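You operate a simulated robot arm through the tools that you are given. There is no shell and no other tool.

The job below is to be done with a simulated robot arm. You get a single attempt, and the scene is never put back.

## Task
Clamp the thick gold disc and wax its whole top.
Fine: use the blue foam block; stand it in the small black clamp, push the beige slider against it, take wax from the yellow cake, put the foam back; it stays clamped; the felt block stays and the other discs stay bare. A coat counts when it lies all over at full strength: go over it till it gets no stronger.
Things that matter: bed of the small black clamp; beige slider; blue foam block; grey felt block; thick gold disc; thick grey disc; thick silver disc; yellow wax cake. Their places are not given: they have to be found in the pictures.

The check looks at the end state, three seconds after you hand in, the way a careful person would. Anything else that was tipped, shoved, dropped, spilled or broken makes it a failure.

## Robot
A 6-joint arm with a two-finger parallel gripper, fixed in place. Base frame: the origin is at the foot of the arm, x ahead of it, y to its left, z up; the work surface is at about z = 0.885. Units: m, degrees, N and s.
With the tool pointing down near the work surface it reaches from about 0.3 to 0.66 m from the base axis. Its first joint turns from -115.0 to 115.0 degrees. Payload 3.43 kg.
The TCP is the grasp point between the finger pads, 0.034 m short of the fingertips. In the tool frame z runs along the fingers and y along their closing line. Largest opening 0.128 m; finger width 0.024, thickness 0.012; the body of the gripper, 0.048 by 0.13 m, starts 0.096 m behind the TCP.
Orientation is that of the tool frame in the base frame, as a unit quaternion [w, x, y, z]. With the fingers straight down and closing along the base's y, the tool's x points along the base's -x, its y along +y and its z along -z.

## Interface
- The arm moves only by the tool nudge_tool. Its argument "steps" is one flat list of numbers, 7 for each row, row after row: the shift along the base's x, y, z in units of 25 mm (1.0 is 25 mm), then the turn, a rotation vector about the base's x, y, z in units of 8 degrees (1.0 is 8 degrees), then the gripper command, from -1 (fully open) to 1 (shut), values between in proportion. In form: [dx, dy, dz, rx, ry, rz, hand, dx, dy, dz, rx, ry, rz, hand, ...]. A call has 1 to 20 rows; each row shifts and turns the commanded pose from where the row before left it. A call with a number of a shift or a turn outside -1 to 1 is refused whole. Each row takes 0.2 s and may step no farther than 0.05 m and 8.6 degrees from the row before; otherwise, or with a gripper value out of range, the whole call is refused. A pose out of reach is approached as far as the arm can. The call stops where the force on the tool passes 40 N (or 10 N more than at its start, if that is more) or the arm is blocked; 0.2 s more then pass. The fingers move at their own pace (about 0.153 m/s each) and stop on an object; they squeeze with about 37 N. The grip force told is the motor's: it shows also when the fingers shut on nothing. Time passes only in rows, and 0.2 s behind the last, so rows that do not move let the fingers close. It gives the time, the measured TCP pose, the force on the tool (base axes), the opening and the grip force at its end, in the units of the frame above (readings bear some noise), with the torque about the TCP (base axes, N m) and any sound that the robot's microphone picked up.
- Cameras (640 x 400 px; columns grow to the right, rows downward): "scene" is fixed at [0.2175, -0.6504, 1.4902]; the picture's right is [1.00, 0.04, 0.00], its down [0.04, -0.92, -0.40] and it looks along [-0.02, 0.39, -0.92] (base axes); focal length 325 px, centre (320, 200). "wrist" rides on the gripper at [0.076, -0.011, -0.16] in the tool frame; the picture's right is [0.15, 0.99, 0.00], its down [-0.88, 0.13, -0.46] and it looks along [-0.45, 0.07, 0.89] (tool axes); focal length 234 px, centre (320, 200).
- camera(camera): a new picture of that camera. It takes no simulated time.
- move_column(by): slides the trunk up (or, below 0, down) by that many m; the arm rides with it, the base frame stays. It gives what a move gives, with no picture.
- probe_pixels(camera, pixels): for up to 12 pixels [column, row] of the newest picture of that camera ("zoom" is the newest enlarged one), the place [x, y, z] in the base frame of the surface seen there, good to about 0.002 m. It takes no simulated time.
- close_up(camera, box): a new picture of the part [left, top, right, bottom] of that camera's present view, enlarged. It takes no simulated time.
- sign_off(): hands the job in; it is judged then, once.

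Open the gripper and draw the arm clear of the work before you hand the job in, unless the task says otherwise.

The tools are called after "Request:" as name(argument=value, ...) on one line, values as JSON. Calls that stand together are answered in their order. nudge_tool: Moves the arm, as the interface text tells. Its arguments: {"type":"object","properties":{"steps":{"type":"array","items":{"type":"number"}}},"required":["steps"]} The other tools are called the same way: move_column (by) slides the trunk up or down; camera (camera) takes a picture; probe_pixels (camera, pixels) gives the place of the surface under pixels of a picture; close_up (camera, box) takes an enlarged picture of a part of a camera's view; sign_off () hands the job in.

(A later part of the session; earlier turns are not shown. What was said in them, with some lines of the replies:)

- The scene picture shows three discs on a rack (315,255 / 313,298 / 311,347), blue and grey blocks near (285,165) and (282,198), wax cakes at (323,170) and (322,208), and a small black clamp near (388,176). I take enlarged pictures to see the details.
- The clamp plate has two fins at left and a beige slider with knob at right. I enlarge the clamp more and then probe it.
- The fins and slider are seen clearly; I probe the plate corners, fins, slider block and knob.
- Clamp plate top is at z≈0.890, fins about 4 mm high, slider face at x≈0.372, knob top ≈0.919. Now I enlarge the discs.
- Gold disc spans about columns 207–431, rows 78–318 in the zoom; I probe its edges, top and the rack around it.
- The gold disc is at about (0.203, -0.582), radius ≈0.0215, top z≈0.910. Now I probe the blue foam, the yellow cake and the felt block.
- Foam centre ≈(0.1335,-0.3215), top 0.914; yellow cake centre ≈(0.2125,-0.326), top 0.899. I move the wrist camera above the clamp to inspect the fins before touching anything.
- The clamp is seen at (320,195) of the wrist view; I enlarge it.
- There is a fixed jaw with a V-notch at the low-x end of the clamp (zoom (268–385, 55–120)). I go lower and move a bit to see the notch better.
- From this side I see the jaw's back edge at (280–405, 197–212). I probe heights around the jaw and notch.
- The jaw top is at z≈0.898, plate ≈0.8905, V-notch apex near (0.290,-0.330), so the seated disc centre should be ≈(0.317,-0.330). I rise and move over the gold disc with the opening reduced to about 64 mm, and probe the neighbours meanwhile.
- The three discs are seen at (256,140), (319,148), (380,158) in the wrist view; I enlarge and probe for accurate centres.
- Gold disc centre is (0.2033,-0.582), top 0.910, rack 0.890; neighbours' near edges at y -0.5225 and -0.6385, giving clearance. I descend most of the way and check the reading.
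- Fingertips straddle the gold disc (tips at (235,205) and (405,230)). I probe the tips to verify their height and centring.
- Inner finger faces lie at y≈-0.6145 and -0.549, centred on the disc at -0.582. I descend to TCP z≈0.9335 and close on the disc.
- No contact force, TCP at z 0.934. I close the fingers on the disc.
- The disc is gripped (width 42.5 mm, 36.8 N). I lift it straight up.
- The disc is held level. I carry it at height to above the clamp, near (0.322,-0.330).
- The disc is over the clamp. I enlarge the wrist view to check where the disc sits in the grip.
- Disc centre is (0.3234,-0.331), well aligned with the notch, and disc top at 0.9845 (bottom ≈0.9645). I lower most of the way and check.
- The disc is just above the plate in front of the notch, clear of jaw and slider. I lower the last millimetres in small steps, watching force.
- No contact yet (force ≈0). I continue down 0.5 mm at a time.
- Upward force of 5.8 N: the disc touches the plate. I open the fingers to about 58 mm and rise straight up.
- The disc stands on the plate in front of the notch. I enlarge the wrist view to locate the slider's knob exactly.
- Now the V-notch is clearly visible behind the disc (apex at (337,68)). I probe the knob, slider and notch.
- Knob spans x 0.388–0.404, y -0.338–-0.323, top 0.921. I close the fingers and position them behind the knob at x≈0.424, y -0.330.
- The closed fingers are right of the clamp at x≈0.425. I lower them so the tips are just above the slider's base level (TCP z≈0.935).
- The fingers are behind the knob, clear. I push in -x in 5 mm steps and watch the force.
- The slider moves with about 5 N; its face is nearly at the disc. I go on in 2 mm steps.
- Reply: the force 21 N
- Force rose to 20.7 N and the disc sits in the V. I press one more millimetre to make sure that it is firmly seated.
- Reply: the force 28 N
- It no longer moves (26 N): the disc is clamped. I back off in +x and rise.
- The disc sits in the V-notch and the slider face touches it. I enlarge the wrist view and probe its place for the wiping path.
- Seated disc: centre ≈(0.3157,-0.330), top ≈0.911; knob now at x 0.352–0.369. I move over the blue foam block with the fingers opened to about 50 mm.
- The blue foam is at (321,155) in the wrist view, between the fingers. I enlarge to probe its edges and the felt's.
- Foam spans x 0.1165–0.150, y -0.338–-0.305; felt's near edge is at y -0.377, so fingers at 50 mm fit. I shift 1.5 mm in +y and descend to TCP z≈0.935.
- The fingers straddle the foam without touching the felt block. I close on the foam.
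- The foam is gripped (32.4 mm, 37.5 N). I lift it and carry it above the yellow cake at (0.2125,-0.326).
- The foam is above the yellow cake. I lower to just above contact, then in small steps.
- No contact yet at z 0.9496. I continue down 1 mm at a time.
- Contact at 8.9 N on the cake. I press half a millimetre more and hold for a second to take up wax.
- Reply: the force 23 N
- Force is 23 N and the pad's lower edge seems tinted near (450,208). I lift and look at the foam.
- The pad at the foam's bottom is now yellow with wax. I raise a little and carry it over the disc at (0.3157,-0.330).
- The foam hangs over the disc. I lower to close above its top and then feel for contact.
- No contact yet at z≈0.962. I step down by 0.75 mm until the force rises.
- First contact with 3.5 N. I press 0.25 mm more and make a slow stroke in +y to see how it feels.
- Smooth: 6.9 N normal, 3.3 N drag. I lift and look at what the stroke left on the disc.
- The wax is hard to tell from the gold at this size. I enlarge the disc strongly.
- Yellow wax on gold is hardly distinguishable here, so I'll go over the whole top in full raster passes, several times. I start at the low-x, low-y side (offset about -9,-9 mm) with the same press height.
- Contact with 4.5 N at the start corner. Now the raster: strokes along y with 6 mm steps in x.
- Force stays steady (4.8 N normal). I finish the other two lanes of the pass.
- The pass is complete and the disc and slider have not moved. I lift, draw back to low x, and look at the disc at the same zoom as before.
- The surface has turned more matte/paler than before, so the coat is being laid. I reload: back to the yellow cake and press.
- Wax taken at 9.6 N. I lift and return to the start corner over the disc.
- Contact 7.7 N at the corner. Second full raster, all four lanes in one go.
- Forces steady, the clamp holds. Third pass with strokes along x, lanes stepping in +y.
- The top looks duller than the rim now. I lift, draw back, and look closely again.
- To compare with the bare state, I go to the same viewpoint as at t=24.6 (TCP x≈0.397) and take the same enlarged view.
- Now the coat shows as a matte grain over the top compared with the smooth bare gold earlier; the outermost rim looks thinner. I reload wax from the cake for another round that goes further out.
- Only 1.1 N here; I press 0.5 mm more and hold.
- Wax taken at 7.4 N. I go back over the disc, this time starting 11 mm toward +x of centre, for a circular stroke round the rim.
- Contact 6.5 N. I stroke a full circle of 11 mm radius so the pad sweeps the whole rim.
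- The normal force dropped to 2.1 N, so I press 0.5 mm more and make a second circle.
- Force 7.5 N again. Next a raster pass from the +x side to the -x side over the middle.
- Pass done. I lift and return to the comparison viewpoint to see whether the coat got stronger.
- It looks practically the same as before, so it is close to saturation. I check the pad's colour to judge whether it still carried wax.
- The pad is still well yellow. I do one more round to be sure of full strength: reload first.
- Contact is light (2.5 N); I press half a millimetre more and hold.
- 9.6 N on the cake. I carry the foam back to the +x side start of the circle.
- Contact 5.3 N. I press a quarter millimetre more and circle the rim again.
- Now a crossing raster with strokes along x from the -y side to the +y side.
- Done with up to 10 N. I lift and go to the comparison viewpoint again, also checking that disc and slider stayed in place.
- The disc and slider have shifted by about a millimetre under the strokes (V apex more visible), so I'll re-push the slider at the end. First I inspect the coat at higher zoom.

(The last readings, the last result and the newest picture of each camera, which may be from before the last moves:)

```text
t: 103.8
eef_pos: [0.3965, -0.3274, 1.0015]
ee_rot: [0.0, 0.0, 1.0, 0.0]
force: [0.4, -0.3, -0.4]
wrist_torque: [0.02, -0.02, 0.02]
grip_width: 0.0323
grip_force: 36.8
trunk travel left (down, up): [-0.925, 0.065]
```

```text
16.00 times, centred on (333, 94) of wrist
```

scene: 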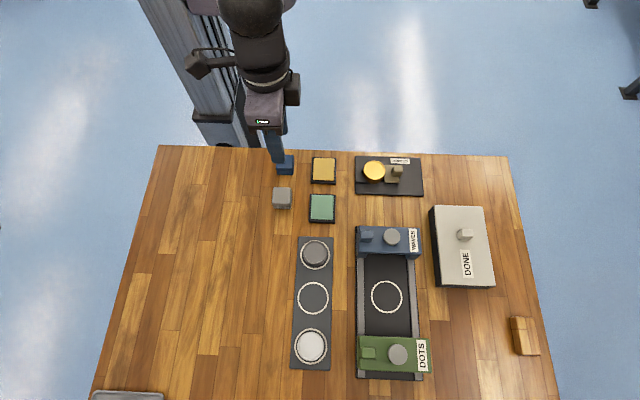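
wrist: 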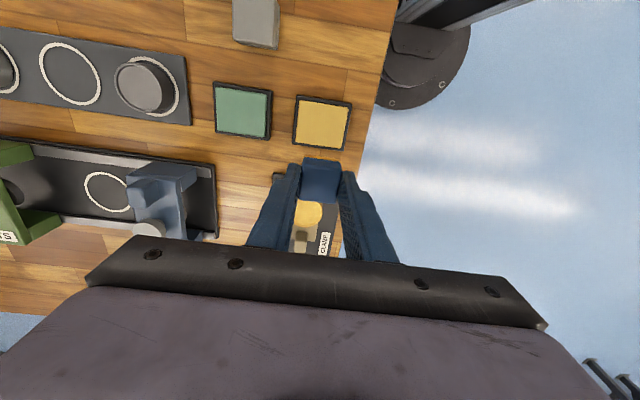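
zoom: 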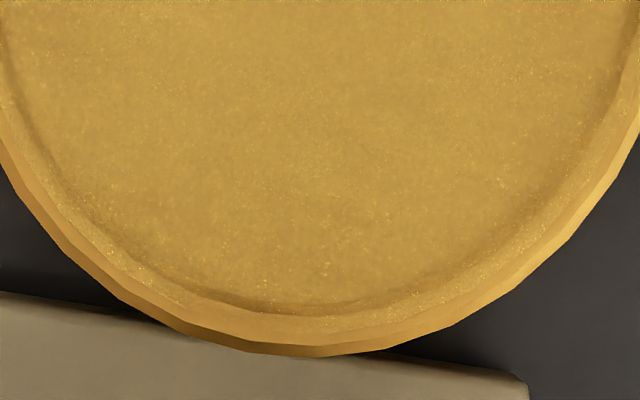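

The coat covers the top up to the bevel, but a more orange (thinner) streak shows at the left in the first zoom near (40,340). I look at the left and right sides.

Request:
close_up(camera="wrist", box=[308, 62, 336, 96])

Request:
close_up(camera="wrist", box=[330, 62, 358, 96])

```text
11.76 times, centred on (322, 79) of wrist
```

zoom: 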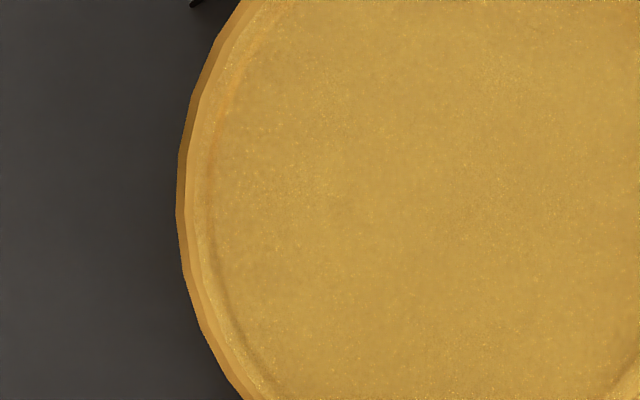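

```text
11.76 times, centred on (344, 79) of wrist
```

zoom: 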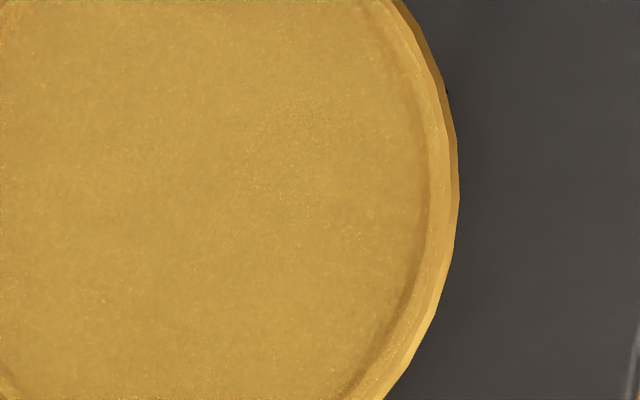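

The left groove has a slightly more orange tint (near (240,80)); I'll do a last round with strokes only toward -x (which press the disc into the notch). Reload first.

Request:
nudge_tool(steps=[-0.922, 0.0225, 0, 0, 0, 0, 1, -0.922, 0.0225, 0, 0, 0, 0, 1, -0.922, 0.0225, 0, 0, 0, 0, 1, -0.922, 0.0225, 0, 0, 0, 0, 1, -0.922, 0.0225, 0, 0, 0, 0, 1, -0.922, 0.0225, 0, 0, 0, 0, 1, -0.922, 0.0225, 0, 0, 0, 0, 1, -0.922, 0.0225, 0, 0, 0, 0, 1, 0, 0, 0, 0, 0, 0, 1, 0, 0, -0.8, 0, 0, 0, 1, 0, 0, -0.8, 0, 0, 0, 1, 0, 0, -0.5, 0, 0, 0, 1, 0, 0, -0.08, 0, 0, 0, 1, 0, 0, -0.05, 0, 0, 0, 1, 0, 0, 0, 0, 0, 0, 1, 0, 0, 0, 0, 0, 0, 1, 0, 0, 0, 0, 0, 0, 1])

Request:
close_up(camera="scene", box=[260, 130, 345, 215])

```text
t: 107.4
eef_pos: [0.2114, -0.3251, 0.9482]
ee_rot: [0.0, 0.0, 1.0, 0.0]
force: [0.4, 0.0, -0.5]
wrist_torque: [0.02, 0.01, 0.03]
grip_width: 0.0326
grip_force: 36.4
trunk travel left (down, up): [-0.925, 0.065]
```

```text
4.71 times, centred on (302, 172) of scene
```

zoom: 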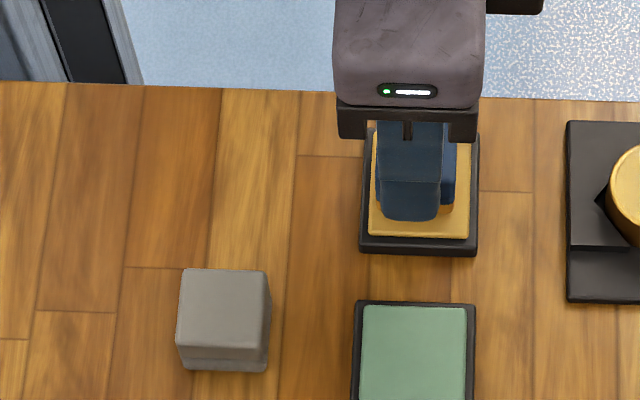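

No contact force yet at this height; I step down further until it presses.

Request:
nudge_tool(steps=[0, 0, -0.02, 0, 0, 0, 1, 0, 0, -0.02, 0, 0, 0, 1, 0, 0, 0, 0, 0, 0, 1, 0, 0, 0, 0, 0, 0, 1])

```text
t: 108.4
eef_pos: [0.2107, -0.3249, 0.9463]
ee_rot: [0.001, 0.001, 1.0, 0.0]
force: [0.4, 0.6, 10.8]
wrist_torque: [0.1, 0.0, -0.01]
grip_width: 0.0325
grip_force: 37.2
trunk travel left (down, up): [-0.925, 0.065]
```

10.8 N on the cake, held. I lift and go to the +x, -y side of the disc and come down.

Request:
nudge_tool(steps=[0, 0, 0.3, 0, 0, 0, 1, 0, 0, 0.9, 0, 0, 0, 1, 0, 0, 0.97, 0, 0, 0, 1, 0.908, -0.124, 0, 0, 0, 0, 1, 0.908, -0.124, 0, 0, 0, 0, 1, 0.908, -0.124, 0, 0, 0, 0, 1, 0.908, -0.124, 0, 0, 0, 0, 1, 0.908, -0.124, 0, 0, 0, 0, 1, 0, 0, 0, 0, 0, 0, 1, 0, 0, -0.8, 0, 0, 0, 1, 0, 0, -0.6, 0, 0, 0, 1, 0, 0, -0.2, 0, 0, 0, 1, 0, 0, -0.06, 0, 0, 0, 1, 0, 0, 0, 0, 0, 0, 1])

```text
t: 111.4
eef_pos: [0.3237, -0.3405, 0.9581]
ee_rot: [0.0, 0.0, 1.0, 0.0]
force: [0.8, 0.6, 4.8]
wrist_torque: [0.06, -0.01, -0.01]
grip_width: 0.0324
grip_force: 36.8
trunk travel left (down, up): [-0.925, 0.065]
```

Contact 4.8 N. Lanes 1 and 2 with strokes toward -x, lifting for the return.

Request:
nudge_tool(steps=[0, 0, -0.01, 0, 0, 0, 1, -0.2, 0, 0, 0, 0, 0, 1, -0.2, 0, 0, 0, 0, 0, 1, -0.2, 0, 0, 0, 0, 0, 1, -0.2, 0, 0, 0, 0, 0, 1, 0, 0, 0.2, 0, 0, 0, 1, 0.8, 0.2, 0, 0, 0, 0, 1, 0, 0, 0, 0, 0, 0, 1, 0, 0, -0.2, 0, 0, 0, 1, -0.2, 0, 0, 0, 0, 0, 1, -0.2, 0, 0, 0, 0, 0, 1, -0.2, 0, 0, 0, 0, 0, 1, -0.2, 0, 0, 0, 0, 0, 1])

```text
t: 114.2
eef_pos: [0.3049, -0.3357, 0.9574]
ee_rot: [0.0, 0.0, 1.0, -0.001]
force: [2.9, -1.1, 9.2]
wrist_torque: [0.02, -0.27, -0.02]
grip_width: 0.0325
grip_force: 36.9
trunk travel left (down, up): [-0.925, 0.065]
```

Good, 9.2 N normal. Lanes 3 and 4.

Request:
nudge_tool(steps=[0, 0, 0.2, 0, 0, 0, 1, 0.8, 0.2, 0, 0, 0, 0, 1, 0, 0, 0, 0, 0, 0, 1, 0, 0, -0.2, 0, 0, 0, 1, -0.2, 0, 0, 0, 0, 0, 1, -0.2, 0, 0, 0, 0, 0, 1, -0.2, 0, 0, 0, 0, 0, 1, -0.2, 0, 0, 0, 0, 0, 1, 0, 0, 0.2, 0, 0, 0, 1, 0.8, 0.2, 0, 0, 0, 0, 1, 0, 0, 0, 0, 0, 0, 1, 0, 0, -0.2, 0, 0, 0, 1, -0.2, 0, 0, 0, 0, 0, 1, -0.2, 0, 0, 0, 0, 0, 1, -0.2, 0, 0, 0, 0, 0, 1, -0.2, 0, 0, 0, 0, 0, 1])

```text
t: 117.6
eef_pos: [0.3041, -0.3258, 0.9588]
ee_rot: [0.0, 0.001, 1.0, 0.0]
force: [1.9, 0.5, 5.7]
wrist_torque: [0.01, -0.07, 0.02]
grip_width: 0.0325
grip_force: 37.4
trunk travel left (down, up): [-0.925, 0.065]
```

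Force 5.7 N; I do lanes 5 and 6 with a quarter millimetre more pressure.

Request:
nudge_tool(steps=[0, 0, 0.2, 0, 0, 0, 1, 0.8, 0.2, 0, 0, 0, 0, 1, 0, 0, 0, 0, 0, 0, 1, 0, 0, -0.21, 0, 0, 0, 1, -0.2, 0, 0, 0, 0, 0, 1, -0.2, 0, 0, 0, 0, 0, 1, -0.2, 0, 0, 0, 0, 0, 1, -0.2, 0, 0, 0, 0, 0, 1, 0, 0, 0.2, 0, 0, 0, 1, 0.8, 0.16, 0, 0, 0, 0, 1, 0, 0, 0, 0, 0, 0, 1, 0, 0, -0.2, 0, 0, 0, 1, -0.2, 0, 0, 0, 0, 0, 1, -0.2, 0, 0, 0, 0, 0, 1, -0.2, 0, 0, 0, 0, 0, 1, -0.2, 0, 0, 0, 0, 0, 1])

```text
t: 121.0
eef_pos: [0.3038, -0.3167, 0.9576]
ee_rot: [0.001, 0.001, 1.0, -0.001]
force: [3.3, 0.2, 8.4]
wrist_torque: [-0.06, -0.23, 0.03]
grip_width: 0.0323
grip_force: 37.3
trunk travel left (down, up): [-0.925, 0.065]
```

The round is complete. I lift and look from the comparison viewpoint again.

Request:
nudge_tool(steps=[0, 0, 0.3, 0, 0, 0, 1, 0, 0, 0.9, 0, 0, 0, 1, 0, 0, 0.58, 0, 0, 0, 1, 0.909, -0.13, 0, 0, 0, 0, 1, 0.909, -0.13, 0, 0, 0, 0, 1, 0.909, -0.13, 0, 0, 0, 0, 1, 0.909, -0.13, 0, 0, 0, 0, 1, 0, 0, 0, 0, 0, 0, 1, 0, 0, 0, 0, 0, 0, 1])

Request:
close_up(camera="wrist", box=[305, 45, 360, 105])

Request:
close_up(camera="wrist", box=[308, 62, 336, 96])

Request:
close_up(camera="wrist", box=[316, 50, 348, 70])

```text
t: 123.0
eef_pos: [0.3967, -0.3298, 1.0021]
ee_rot: [0.0, 0.0, 1.0, 0.001]
force: [0.6, 0.4, -0.4]
wrist_torque: [0.0, 0.01, 0.0]
grip_width: 0.0325
grip_force: 36.4
trunk travel left (down, up): [-0.925, 0.065]
```

```text
6.67 times, centred on (332, 75) of wrist
```

zoom: 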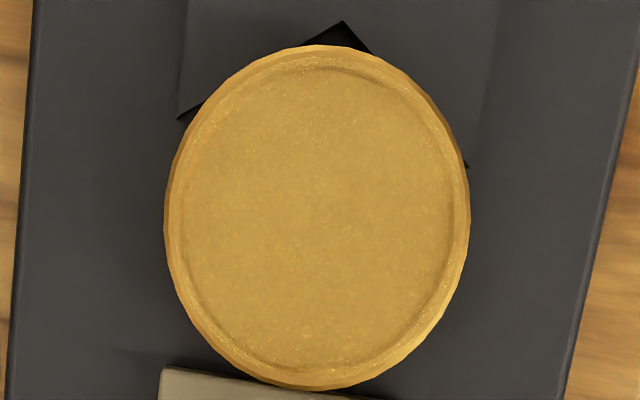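

```text
11.76 times, centred on (322, 79) of wrist
```

zoom: 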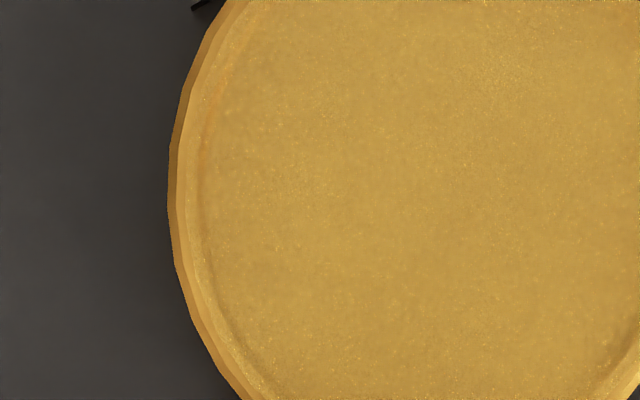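

```text
16.00 times, centred on (332, 60) of wrist
```

zoom: 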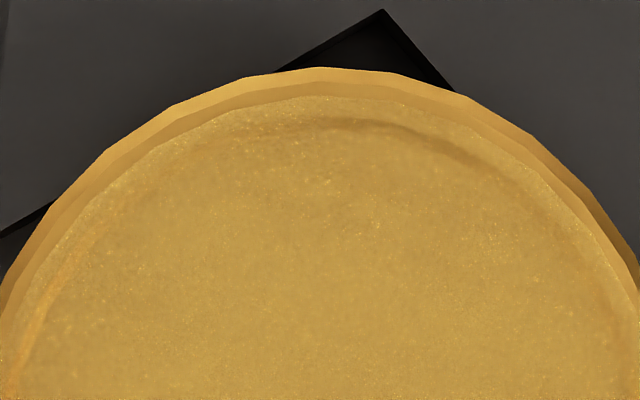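

The look is unchanged from the previous round (the orange tint at left is just groove shading), so the coat no longer gets stronger; the disc is back against the notch. Now I carry the foam back over its original spot.

Request:
nudge_tool(steps=[-0.9578, 0.0327, 0, 0, 0, 0, 1, -0.9578, 0.0327, 0, 0, 0, 0, 1, -0.9578, 0.0327, 0, 0, 0, 0, 1, -0.9578, 0.0327, 0, 0, 0, 0, 1, -0.9578, 0.0327, 0, 0, 0, 0, 1, -0.9578, 0.0327, 0, 0, 0, 0, 1, -0.9578, 0.0327, 0, 0, 0, 0, 1, -0.9578, 0.0327, 0, 0, 0, 0, 1, -0.9578, 0.0327, 0, 0, 0, 0, 1, -0.9578, 0.0327, 0, 0, 0, 0, 1, -0.9578, 0.0327, 0, 0, 0, 0, 1, 0, 0, 0, 0, 0, 0, 1, 0, 0, 0, 0, 0, 0, 1])

Request:
camera(camera="scene")

Request:
camera(camera="wrist")

```text
t: 125.8
eef_pos: [0.1329, -0.3196, 1.0026]
ee_rot: [0.0, 0.0, 1.0, 0.0]
force: [0.9, -0.3, -1.3]
wrist_torque: [0.05, -0.01, -0.03]
grip_width: 0.0322
grip_force: 36.9
trunk travel left (down, up): [-0.925, 0.065]
```

```text
taken
```

scene: 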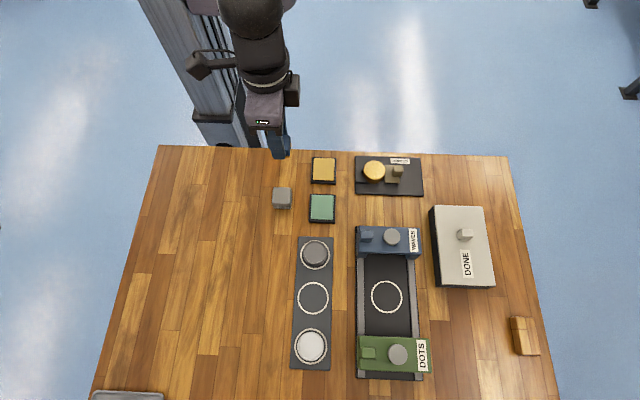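

```text
taken
```

wrist: 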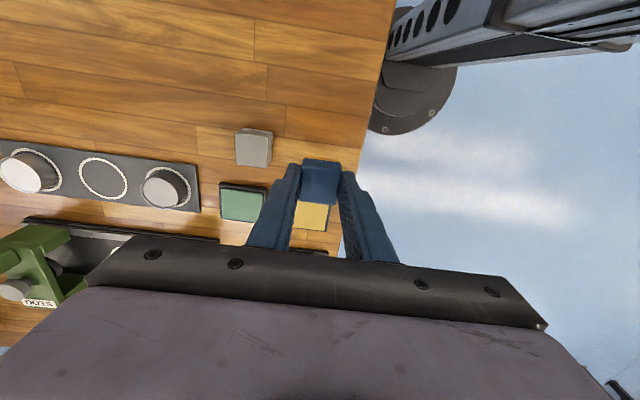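

The foam is over its old place. I lower it to just above the table, then feel for contact.

Request:
nudge_tool(steps=[0, 0, -0.9, 0, 0, 0, 1, 0, 0, -0.9, 0, 0, 0, 1, 0, 0, -0.6, 0, 0, 0, 1, 0, 0, -0.24, 0, 0, 0, 1, 0, 0, -0.04, 0, 0, 0, 1, 0, 0, -0.04, 0, 0, 0, 1, 0, 0, 0, 0, 0, 0, 1])

```text
t: 127.4
eef_pos: [0.1336, -0.3207, 0.9331]
ee_rot: [0.001, 0.0, 1.0, -0.001]
force: [-0.7, 0.7, 0.6]
wrist_torque: [0.02, 0.01, 0.0]
grip_width: 0.0326
grip_force: 37.0
trunk travel left (down, up): [-0.925, 0.065]
```

Request:
nudge_tool(steps=[0, 0, -0.03, 0, 0, 0, 1, 0, 0, -0.03, 0, 0, 0, 1, 0, 0, 0, 0, 0, 0, 1])

```text
t: 128.2
eef_pos: [0.1332, -0.3202, 0.9327]
ee_rot: [0.0, 0.001, 1.0, 0.0]
force: [1.1, 0.6, 0.5]
wrist_torque: [0.02, 0.03, 0.01]
grip_width: 0.0322
grip_force: 37.1
trunk travel left (down, up): [-0.925, 0.065]
```

Still no contact; I go on down in half-millimetre steps.

Request:
nudge_tool(steps=[0, 0, -0.02, 0, 0, 0, 1, 0, 0, -0.02, 0, 0, 0, 1, 0, 0, 0, 0, 0, 0, 1])

```text
t: 129.0
eef_pos: [0.1314, -0.3214, 0.9322]
ee_rot: [0.0, 0.0, 1.0, -0.002]
force: [0.9, -0.4, 7.2]
wrist_torque: [0.02, -0.01, 0.0]
grip_width: 0.0322
grip_force: 36.9
trunk travel left (down, up): [-0.925, 0.065]
```

Contact 7.2 N: the foam stands on the table. I open to about 50 mm and rise straight up.

Request:
nudge_tool(steps=[0, 0, 0, 0, 0, 0, 0.35, 0, 0, 0, 0, 0, 0, 0.22, 0, 0, 0, 0, 0, 0, 0.22, 0, 0, 0.4, 0, 0, 0, 0.22, 0, 0, 0.9, 0, 0, 0, 0.22, 0, 0, 0.9, 0, 0, 0, 0.22, 0, 0, 0.7, 0, 0, 0, 0.22, 0, 0, 0, 0, 0, 0, 0.22])

Request:
camera(camera="scene")

Request:
close_up(camera="wrist", box=[225, 110, 365, 200])

```text
t: 130.8
eef_pos: [0.1328, -0.3197, 1.0047]
ee_rot: [0.0, 0.0, 1.0, 0.001]
force: [-0.3, -0.4, -1.3]
wrist_torque: [0.02, 0.01, -0.01]
grip_width: 0.0499
grip_force: 0.1
trunk travel left (down, up): [-0.925, 0.065]
```

```text
taken
```

scene: 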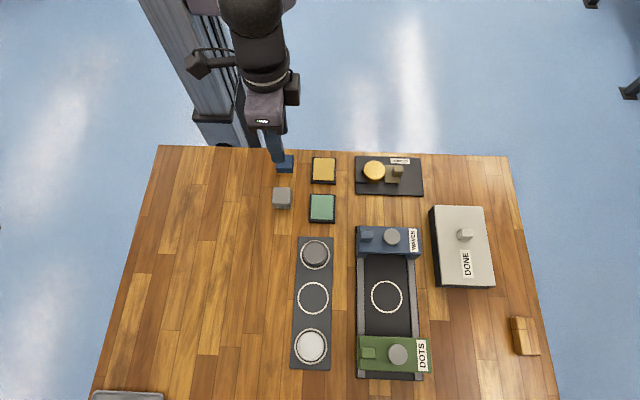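

```text
4.44 times, centred on (295, 155) of wrist
```

zoom: 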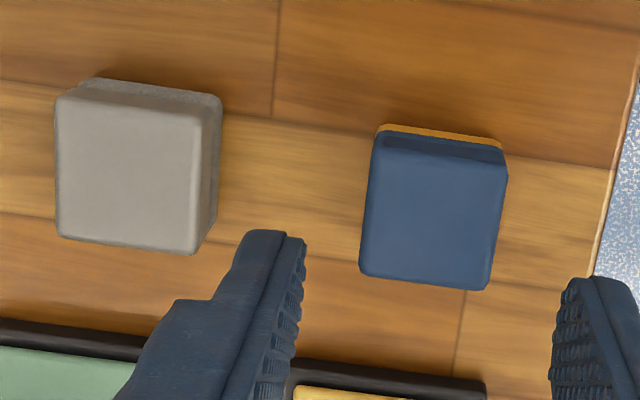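

The foam stands upright at its old place. Now I check the clamp: enlarge and probe the disc, the slider face and the knob.

Request:
close_up(camera="scene", box=[355, 150, 415, 192])

```text
9.52 times, centred on (385, 171) of scene
```

zoom: 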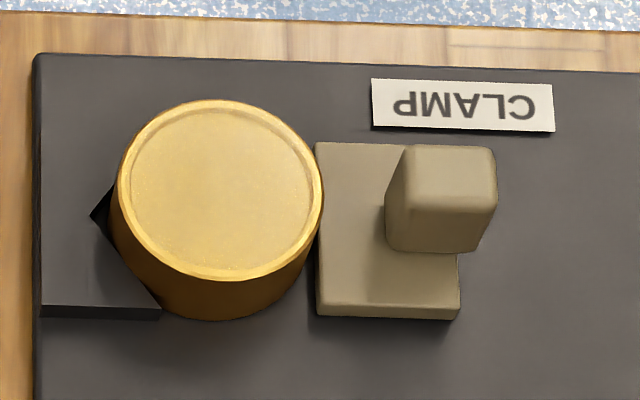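

Request:
probe_pixels(camera="zoom", pixels=[[325, 160], [325, 290], [410, 155], [490, 155], [495, 205], [455, 300], [220, 190], [124, 190], [318, 190], [220, 105], [220, 275], [450, 180]])

```text
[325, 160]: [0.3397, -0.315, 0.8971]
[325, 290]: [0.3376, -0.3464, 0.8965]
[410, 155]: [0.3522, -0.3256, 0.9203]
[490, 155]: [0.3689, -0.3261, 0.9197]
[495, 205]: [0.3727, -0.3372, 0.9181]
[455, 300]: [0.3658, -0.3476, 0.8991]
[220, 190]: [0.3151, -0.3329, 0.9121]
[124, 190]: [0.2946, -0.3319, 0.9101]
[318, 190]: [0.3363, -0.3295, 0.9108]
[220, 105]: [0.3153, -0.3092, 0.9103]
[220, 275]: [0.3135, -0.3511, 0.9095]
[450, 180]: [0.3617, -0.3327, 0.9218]
```

Disc centre (0.3155,-0.330), slider face ≈0.338, knob to x≈0.371. I move behind the knob with closed fingers to push the slider firmly home again.

Request:
nudge_tool(steps=[0.9578, -0.0327, 0, 0, 0, 0, 0.22, 0.9578, -0.0327, 0, 0, 0, 0, 1, 0.9578, -0.0327, 0, 0, 0, 0, 1, 0.9578, -0.0327, 0, 0, 0, 0, 1, 0.9578, -0.0327, 0, 0, 0, 0, 1, 0.9578, -0.0327, 0, 0, 0, 0, 1, 0.9578, -0.0327, 0, 0, 0, 0, 1, 0.9578, -0.0327, 0, 0, 0, 0, 1, 0.9578, -0.0327, 0, 0, 0, 0, 1, 0.9578, -0.0327, 0, 0, 0, 0, 1, 0.9578, -0.0327, 0, 0, 0, 0, 1, 0, 0, 0, 0, 0, 0, 1, 0, 0, -0.9, 0, 0, 0, 1, 0, 0, -0.9, 0, 0, 0, 1, 0, 0, -0.8, 0, 0, 0, 1, 0, 0, -0.18, 0, 0, 0, 1, 0, 0, 0, 0, 0, 0, 1])

Request:
close_up(camera="scene", box=[345, 115, 465, 202])

```text
t: 134.4
eef_pos: [0.3954, -0.3304, 0.9341]
ee_rot: [0.0, -0.001, 1.0, 0.001]
force: [-1.1, -0.3, 0.9]
wrist_torque: [0.0, 0.02, 0.01]
grip_width: 0.0
grip_force: 33.3
trunk travel left (down, up): [-0.925, 0.065]
```

```text
4.60 times, centred on (405, 158) of scene
```

zoom: 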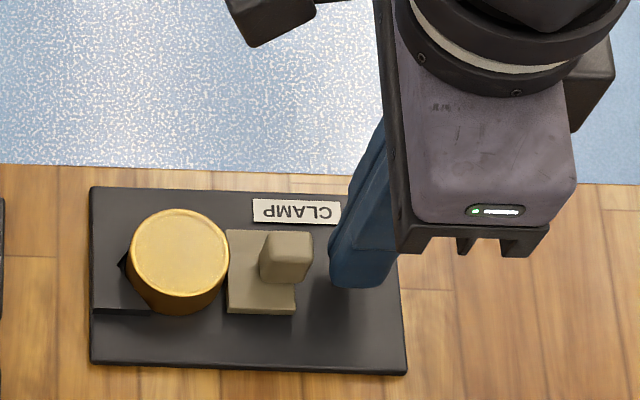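

Fingers are behind the knob and clear. I push in -x in small steps.

Request:
nudge_tool(steps=[-0.2, 0, 0, 0, 0, 0, 1, -0.08, 0, 0, 0, 0, 0, 1, -0.08, 0, 0, 0, 0, 0, 1, -0.08, 0, 0, 0, 0, 0, 1, -0.06, 0, 0, 0, 0, 0, 1, 0, 0, 0, 0, 0, 0, 1])

```text
t: 135.8
eef_pos: [0.3855, -0.3288, 0.9341]
ee_rot: [0.001, 0.0, 1.0, -0.001]
force: [11.5, 2.4, 0.9]
wrist_torque: [0.23, -0.16, -0.01]
grip_width: 0.0
grip_force: 33.1
trunk travel left (down, up): [-0.925, 0.065]
```

Force 11.5 N and rising; I press on to about 25 N.

Request:
nudge_tool(steps=[-0.04, 0, 0, 0, 0, 0, 1, -0.04, 0, 0, 0, 0, 0, 1, -0.02, 0, 0, 0, 0, 0, 1, 0, 0, 0, 0, 0, 0, 1])

```text
t: 136.8
eef_pos: [0.3845, -0.3297, 0.9345]
ee_rot: [0.001, 0.0, 1.0, -0.002]
force: [27.5, 4.1, 4.8]
wrist_torque: [0.35, -0.35, -0.01]
grip_width: 0.0001
grip_force: 33.2
trunk travel left (down, up): [-0.925, 0.065]
```

27.5 N: the slider is firmly home. I back off in +x, rise, and look.

Request:
nudge_tool(steps=[0.2, 0, 0, 0, 0, 0, 1, 0.4, 0, 0, 0, 0, 0, 1, 0, 0, 0.9, 0, 0, 0, 1, 0, 0, 0.9, 0, 0, 0, 1, 0, 0, 0.9, 0, 0, 0, 1, 0, 0, 0, 0, 0, 0, 1, 0, 0, 0, 0, 0, 0, 1])

Request:
close_up(camera="wrist", box=[290, 40, 370, 145])

Request:
close_up(camera="wrist", box=[305, 45, 360, 105])

Request:
close_up(camera="scene", box=[355, 150, 415, 192])

```text
t: 138.4
eef_pos: [0.3958, -0.3293, 1.0012]
ee_rot: [0.001, -0.001, 1.0, 0.0]
force: [-0.6, -0.3, -0.3]
wrist_torque: [-0.01, 0.0, 0.0]
grip_width: 0.0002
grip_force: 32.7
trunk travel left (down, up): [-0.925, 0.065]
```

```text
3.81 times, centred on (330, 92) of wrist
```

zoom: 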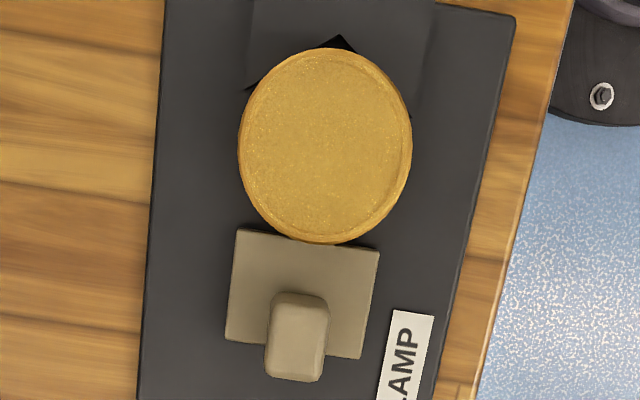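

```text
6.67 times, centred on (332, 75) of wrist
```

zoom: 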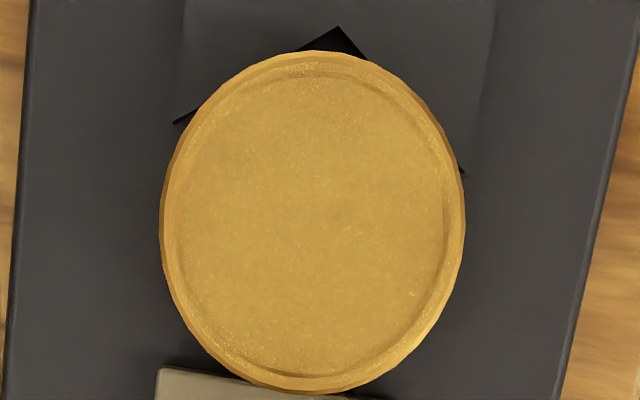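

```text
9.52 times, centred on (385, 171) of scene
```

zoom: 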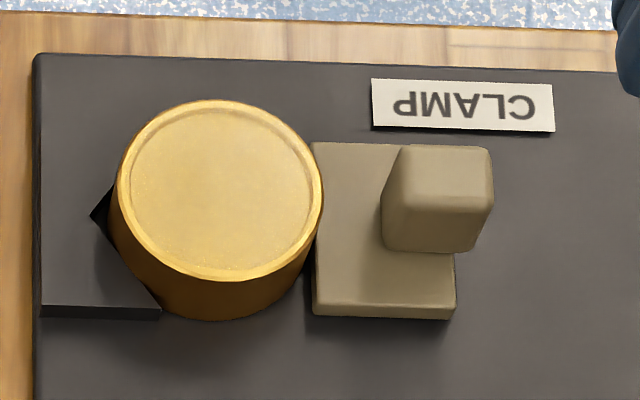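

The slider now presses tight on the disc, disc in the notch, coat over the whole top. I rise, open the gripper and draw the arm back to its starting pose.

Request:
nudge_tool(steps=[0, 0, 0.9, 0, 0, 0, 1, 0, 0, 0.9, 0, 0, 0, 0, 0, 0, 0.9, 0, 0, 0, -1, 0, 0, 0.9, 0, 0, 0, -1, 0, 0, 0.9, 0, 0, 0, -1, 0, 0, 0.9, 0, 0, 0, -1, 0, 0, 0.7, 0, 0, 0, -1, -0.93, -0.32, 0, 0, 0, 0, -1, -0.93, -0.32, 0, 0, 0, 0, -1, -0.93, -0.32, 0, 0, 0, 0, -1, -0.93, -0.32, 0, 0, 0, 0, -1, -0.93, -0.32, 0, 0, 0, 0, -1, -0.93, -0.32, 0, 0, 0, 0, -1, -0.93, -0.32, 0, 0, 0, 0, -1, -0.93, -0.32, 0, 0, 0, 0, -1, -0.93, -0.32, 0, 0, 0, 0, -1, -0.93, -0.32, 0, 0, 0, 0, -1, -0.93, -0.32, 0, 0, 0, 0, -1, -0.93, -0.32, 0, 0, 0, 0, -1, 0, 0, 0, 0, 0, 0, -1])

Request:
camera(camera="scene")

Request:
close_up(camera="scene", box=[260, 140, 440, 252])

Request:
close_up(camera="scene", box=[280, 230, 350, 376])

```text
t: 142.6
eef_pos: [0.1181, -0.4254, 1.1542]
ee_rot: [0.0, 0.0, 1.0, 0.0]
force: [0.8, 0.0, 0.7]
wrist_torque: [0.0, 0.01, -0.01]
grip_width: 0.1279
grip_force: 0.0
trunk travel left (down, up): [-0.925, 0.065]
```

```text
taken
```

scene: 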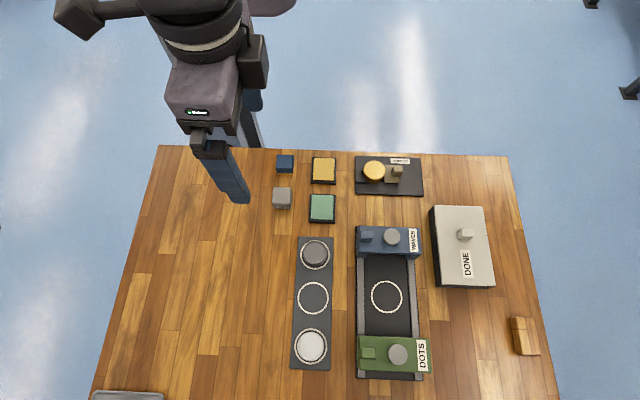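

```text
3.56 times, centred on (350, 196) of scene
```

zoom: 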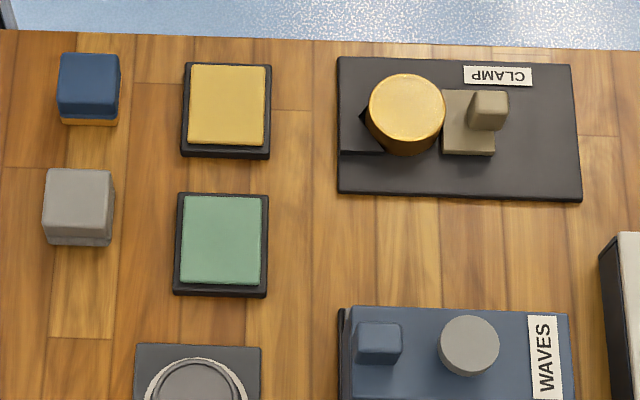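

```text
2.74 times, centred on (315, 303) of scene
```

zoom: 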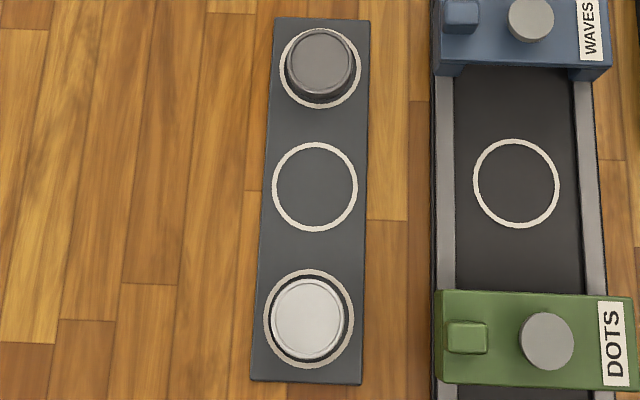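

Everything is in place: foam at (285,163), felt untouched, grey and silver discs bare, cakes not shifted. One last strong zoom on the clamped disc before handing in.

Request:
close_up(camera="scene", box=[360, 155, 390, 187])

```text
12.50 times, centred on (375, 171) of scene
```

zoom: 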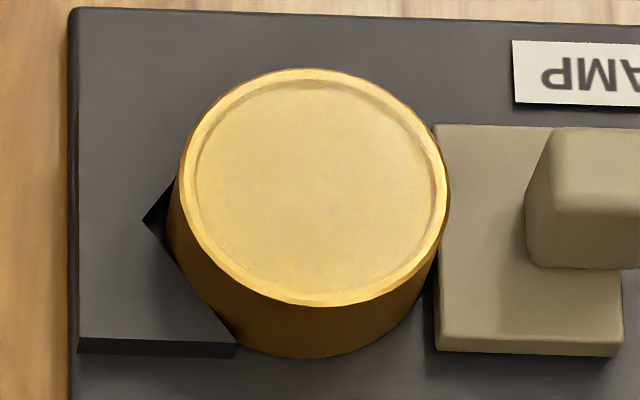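

The disc sits in the V-notch with the slider tight against it, and the matte coat is even over the whole top and unchanged over the last two rounds. The arm is clear with the gripper open, so I hand the job in.

Request:
sign_off()

```text
The job is handed in.
```

The thick gold disc is clamped in the small black clamp, its whole top is waxed, and I've handed the job in. The result of the check isn't known yet.

- **Clamp:** The disc sits in the clamp's V-notch. The wiping strokes shifted the disc and slider by about a millimetre. After the last pass I pushed the beige slider home again with about 27 N, and it now sits tight against the disc.
- **Wax:** I took wax from the yellow cake four times, and went over the disc in rows both ways and in circles around the rim. Yellow wax on gold is hard to see. In the close-ups the coat shows as an even matte grain over the whole top. It looked the same after the last two rounds, so I judged it at full strength. A slightly more orange streak at one side of the groove did not change with further passes, so I took it as shading, not bare metal.
- **Foam:** The blue foam block is back within a millimetre or two of where it was, standing upright. Its pad is yellow from the wax.
- **Everything else:** The grey felt block, the grey and silver discs, and the wax cakes look untouched in the final pictures. The gripper is open and the arm is back at its starting pose.
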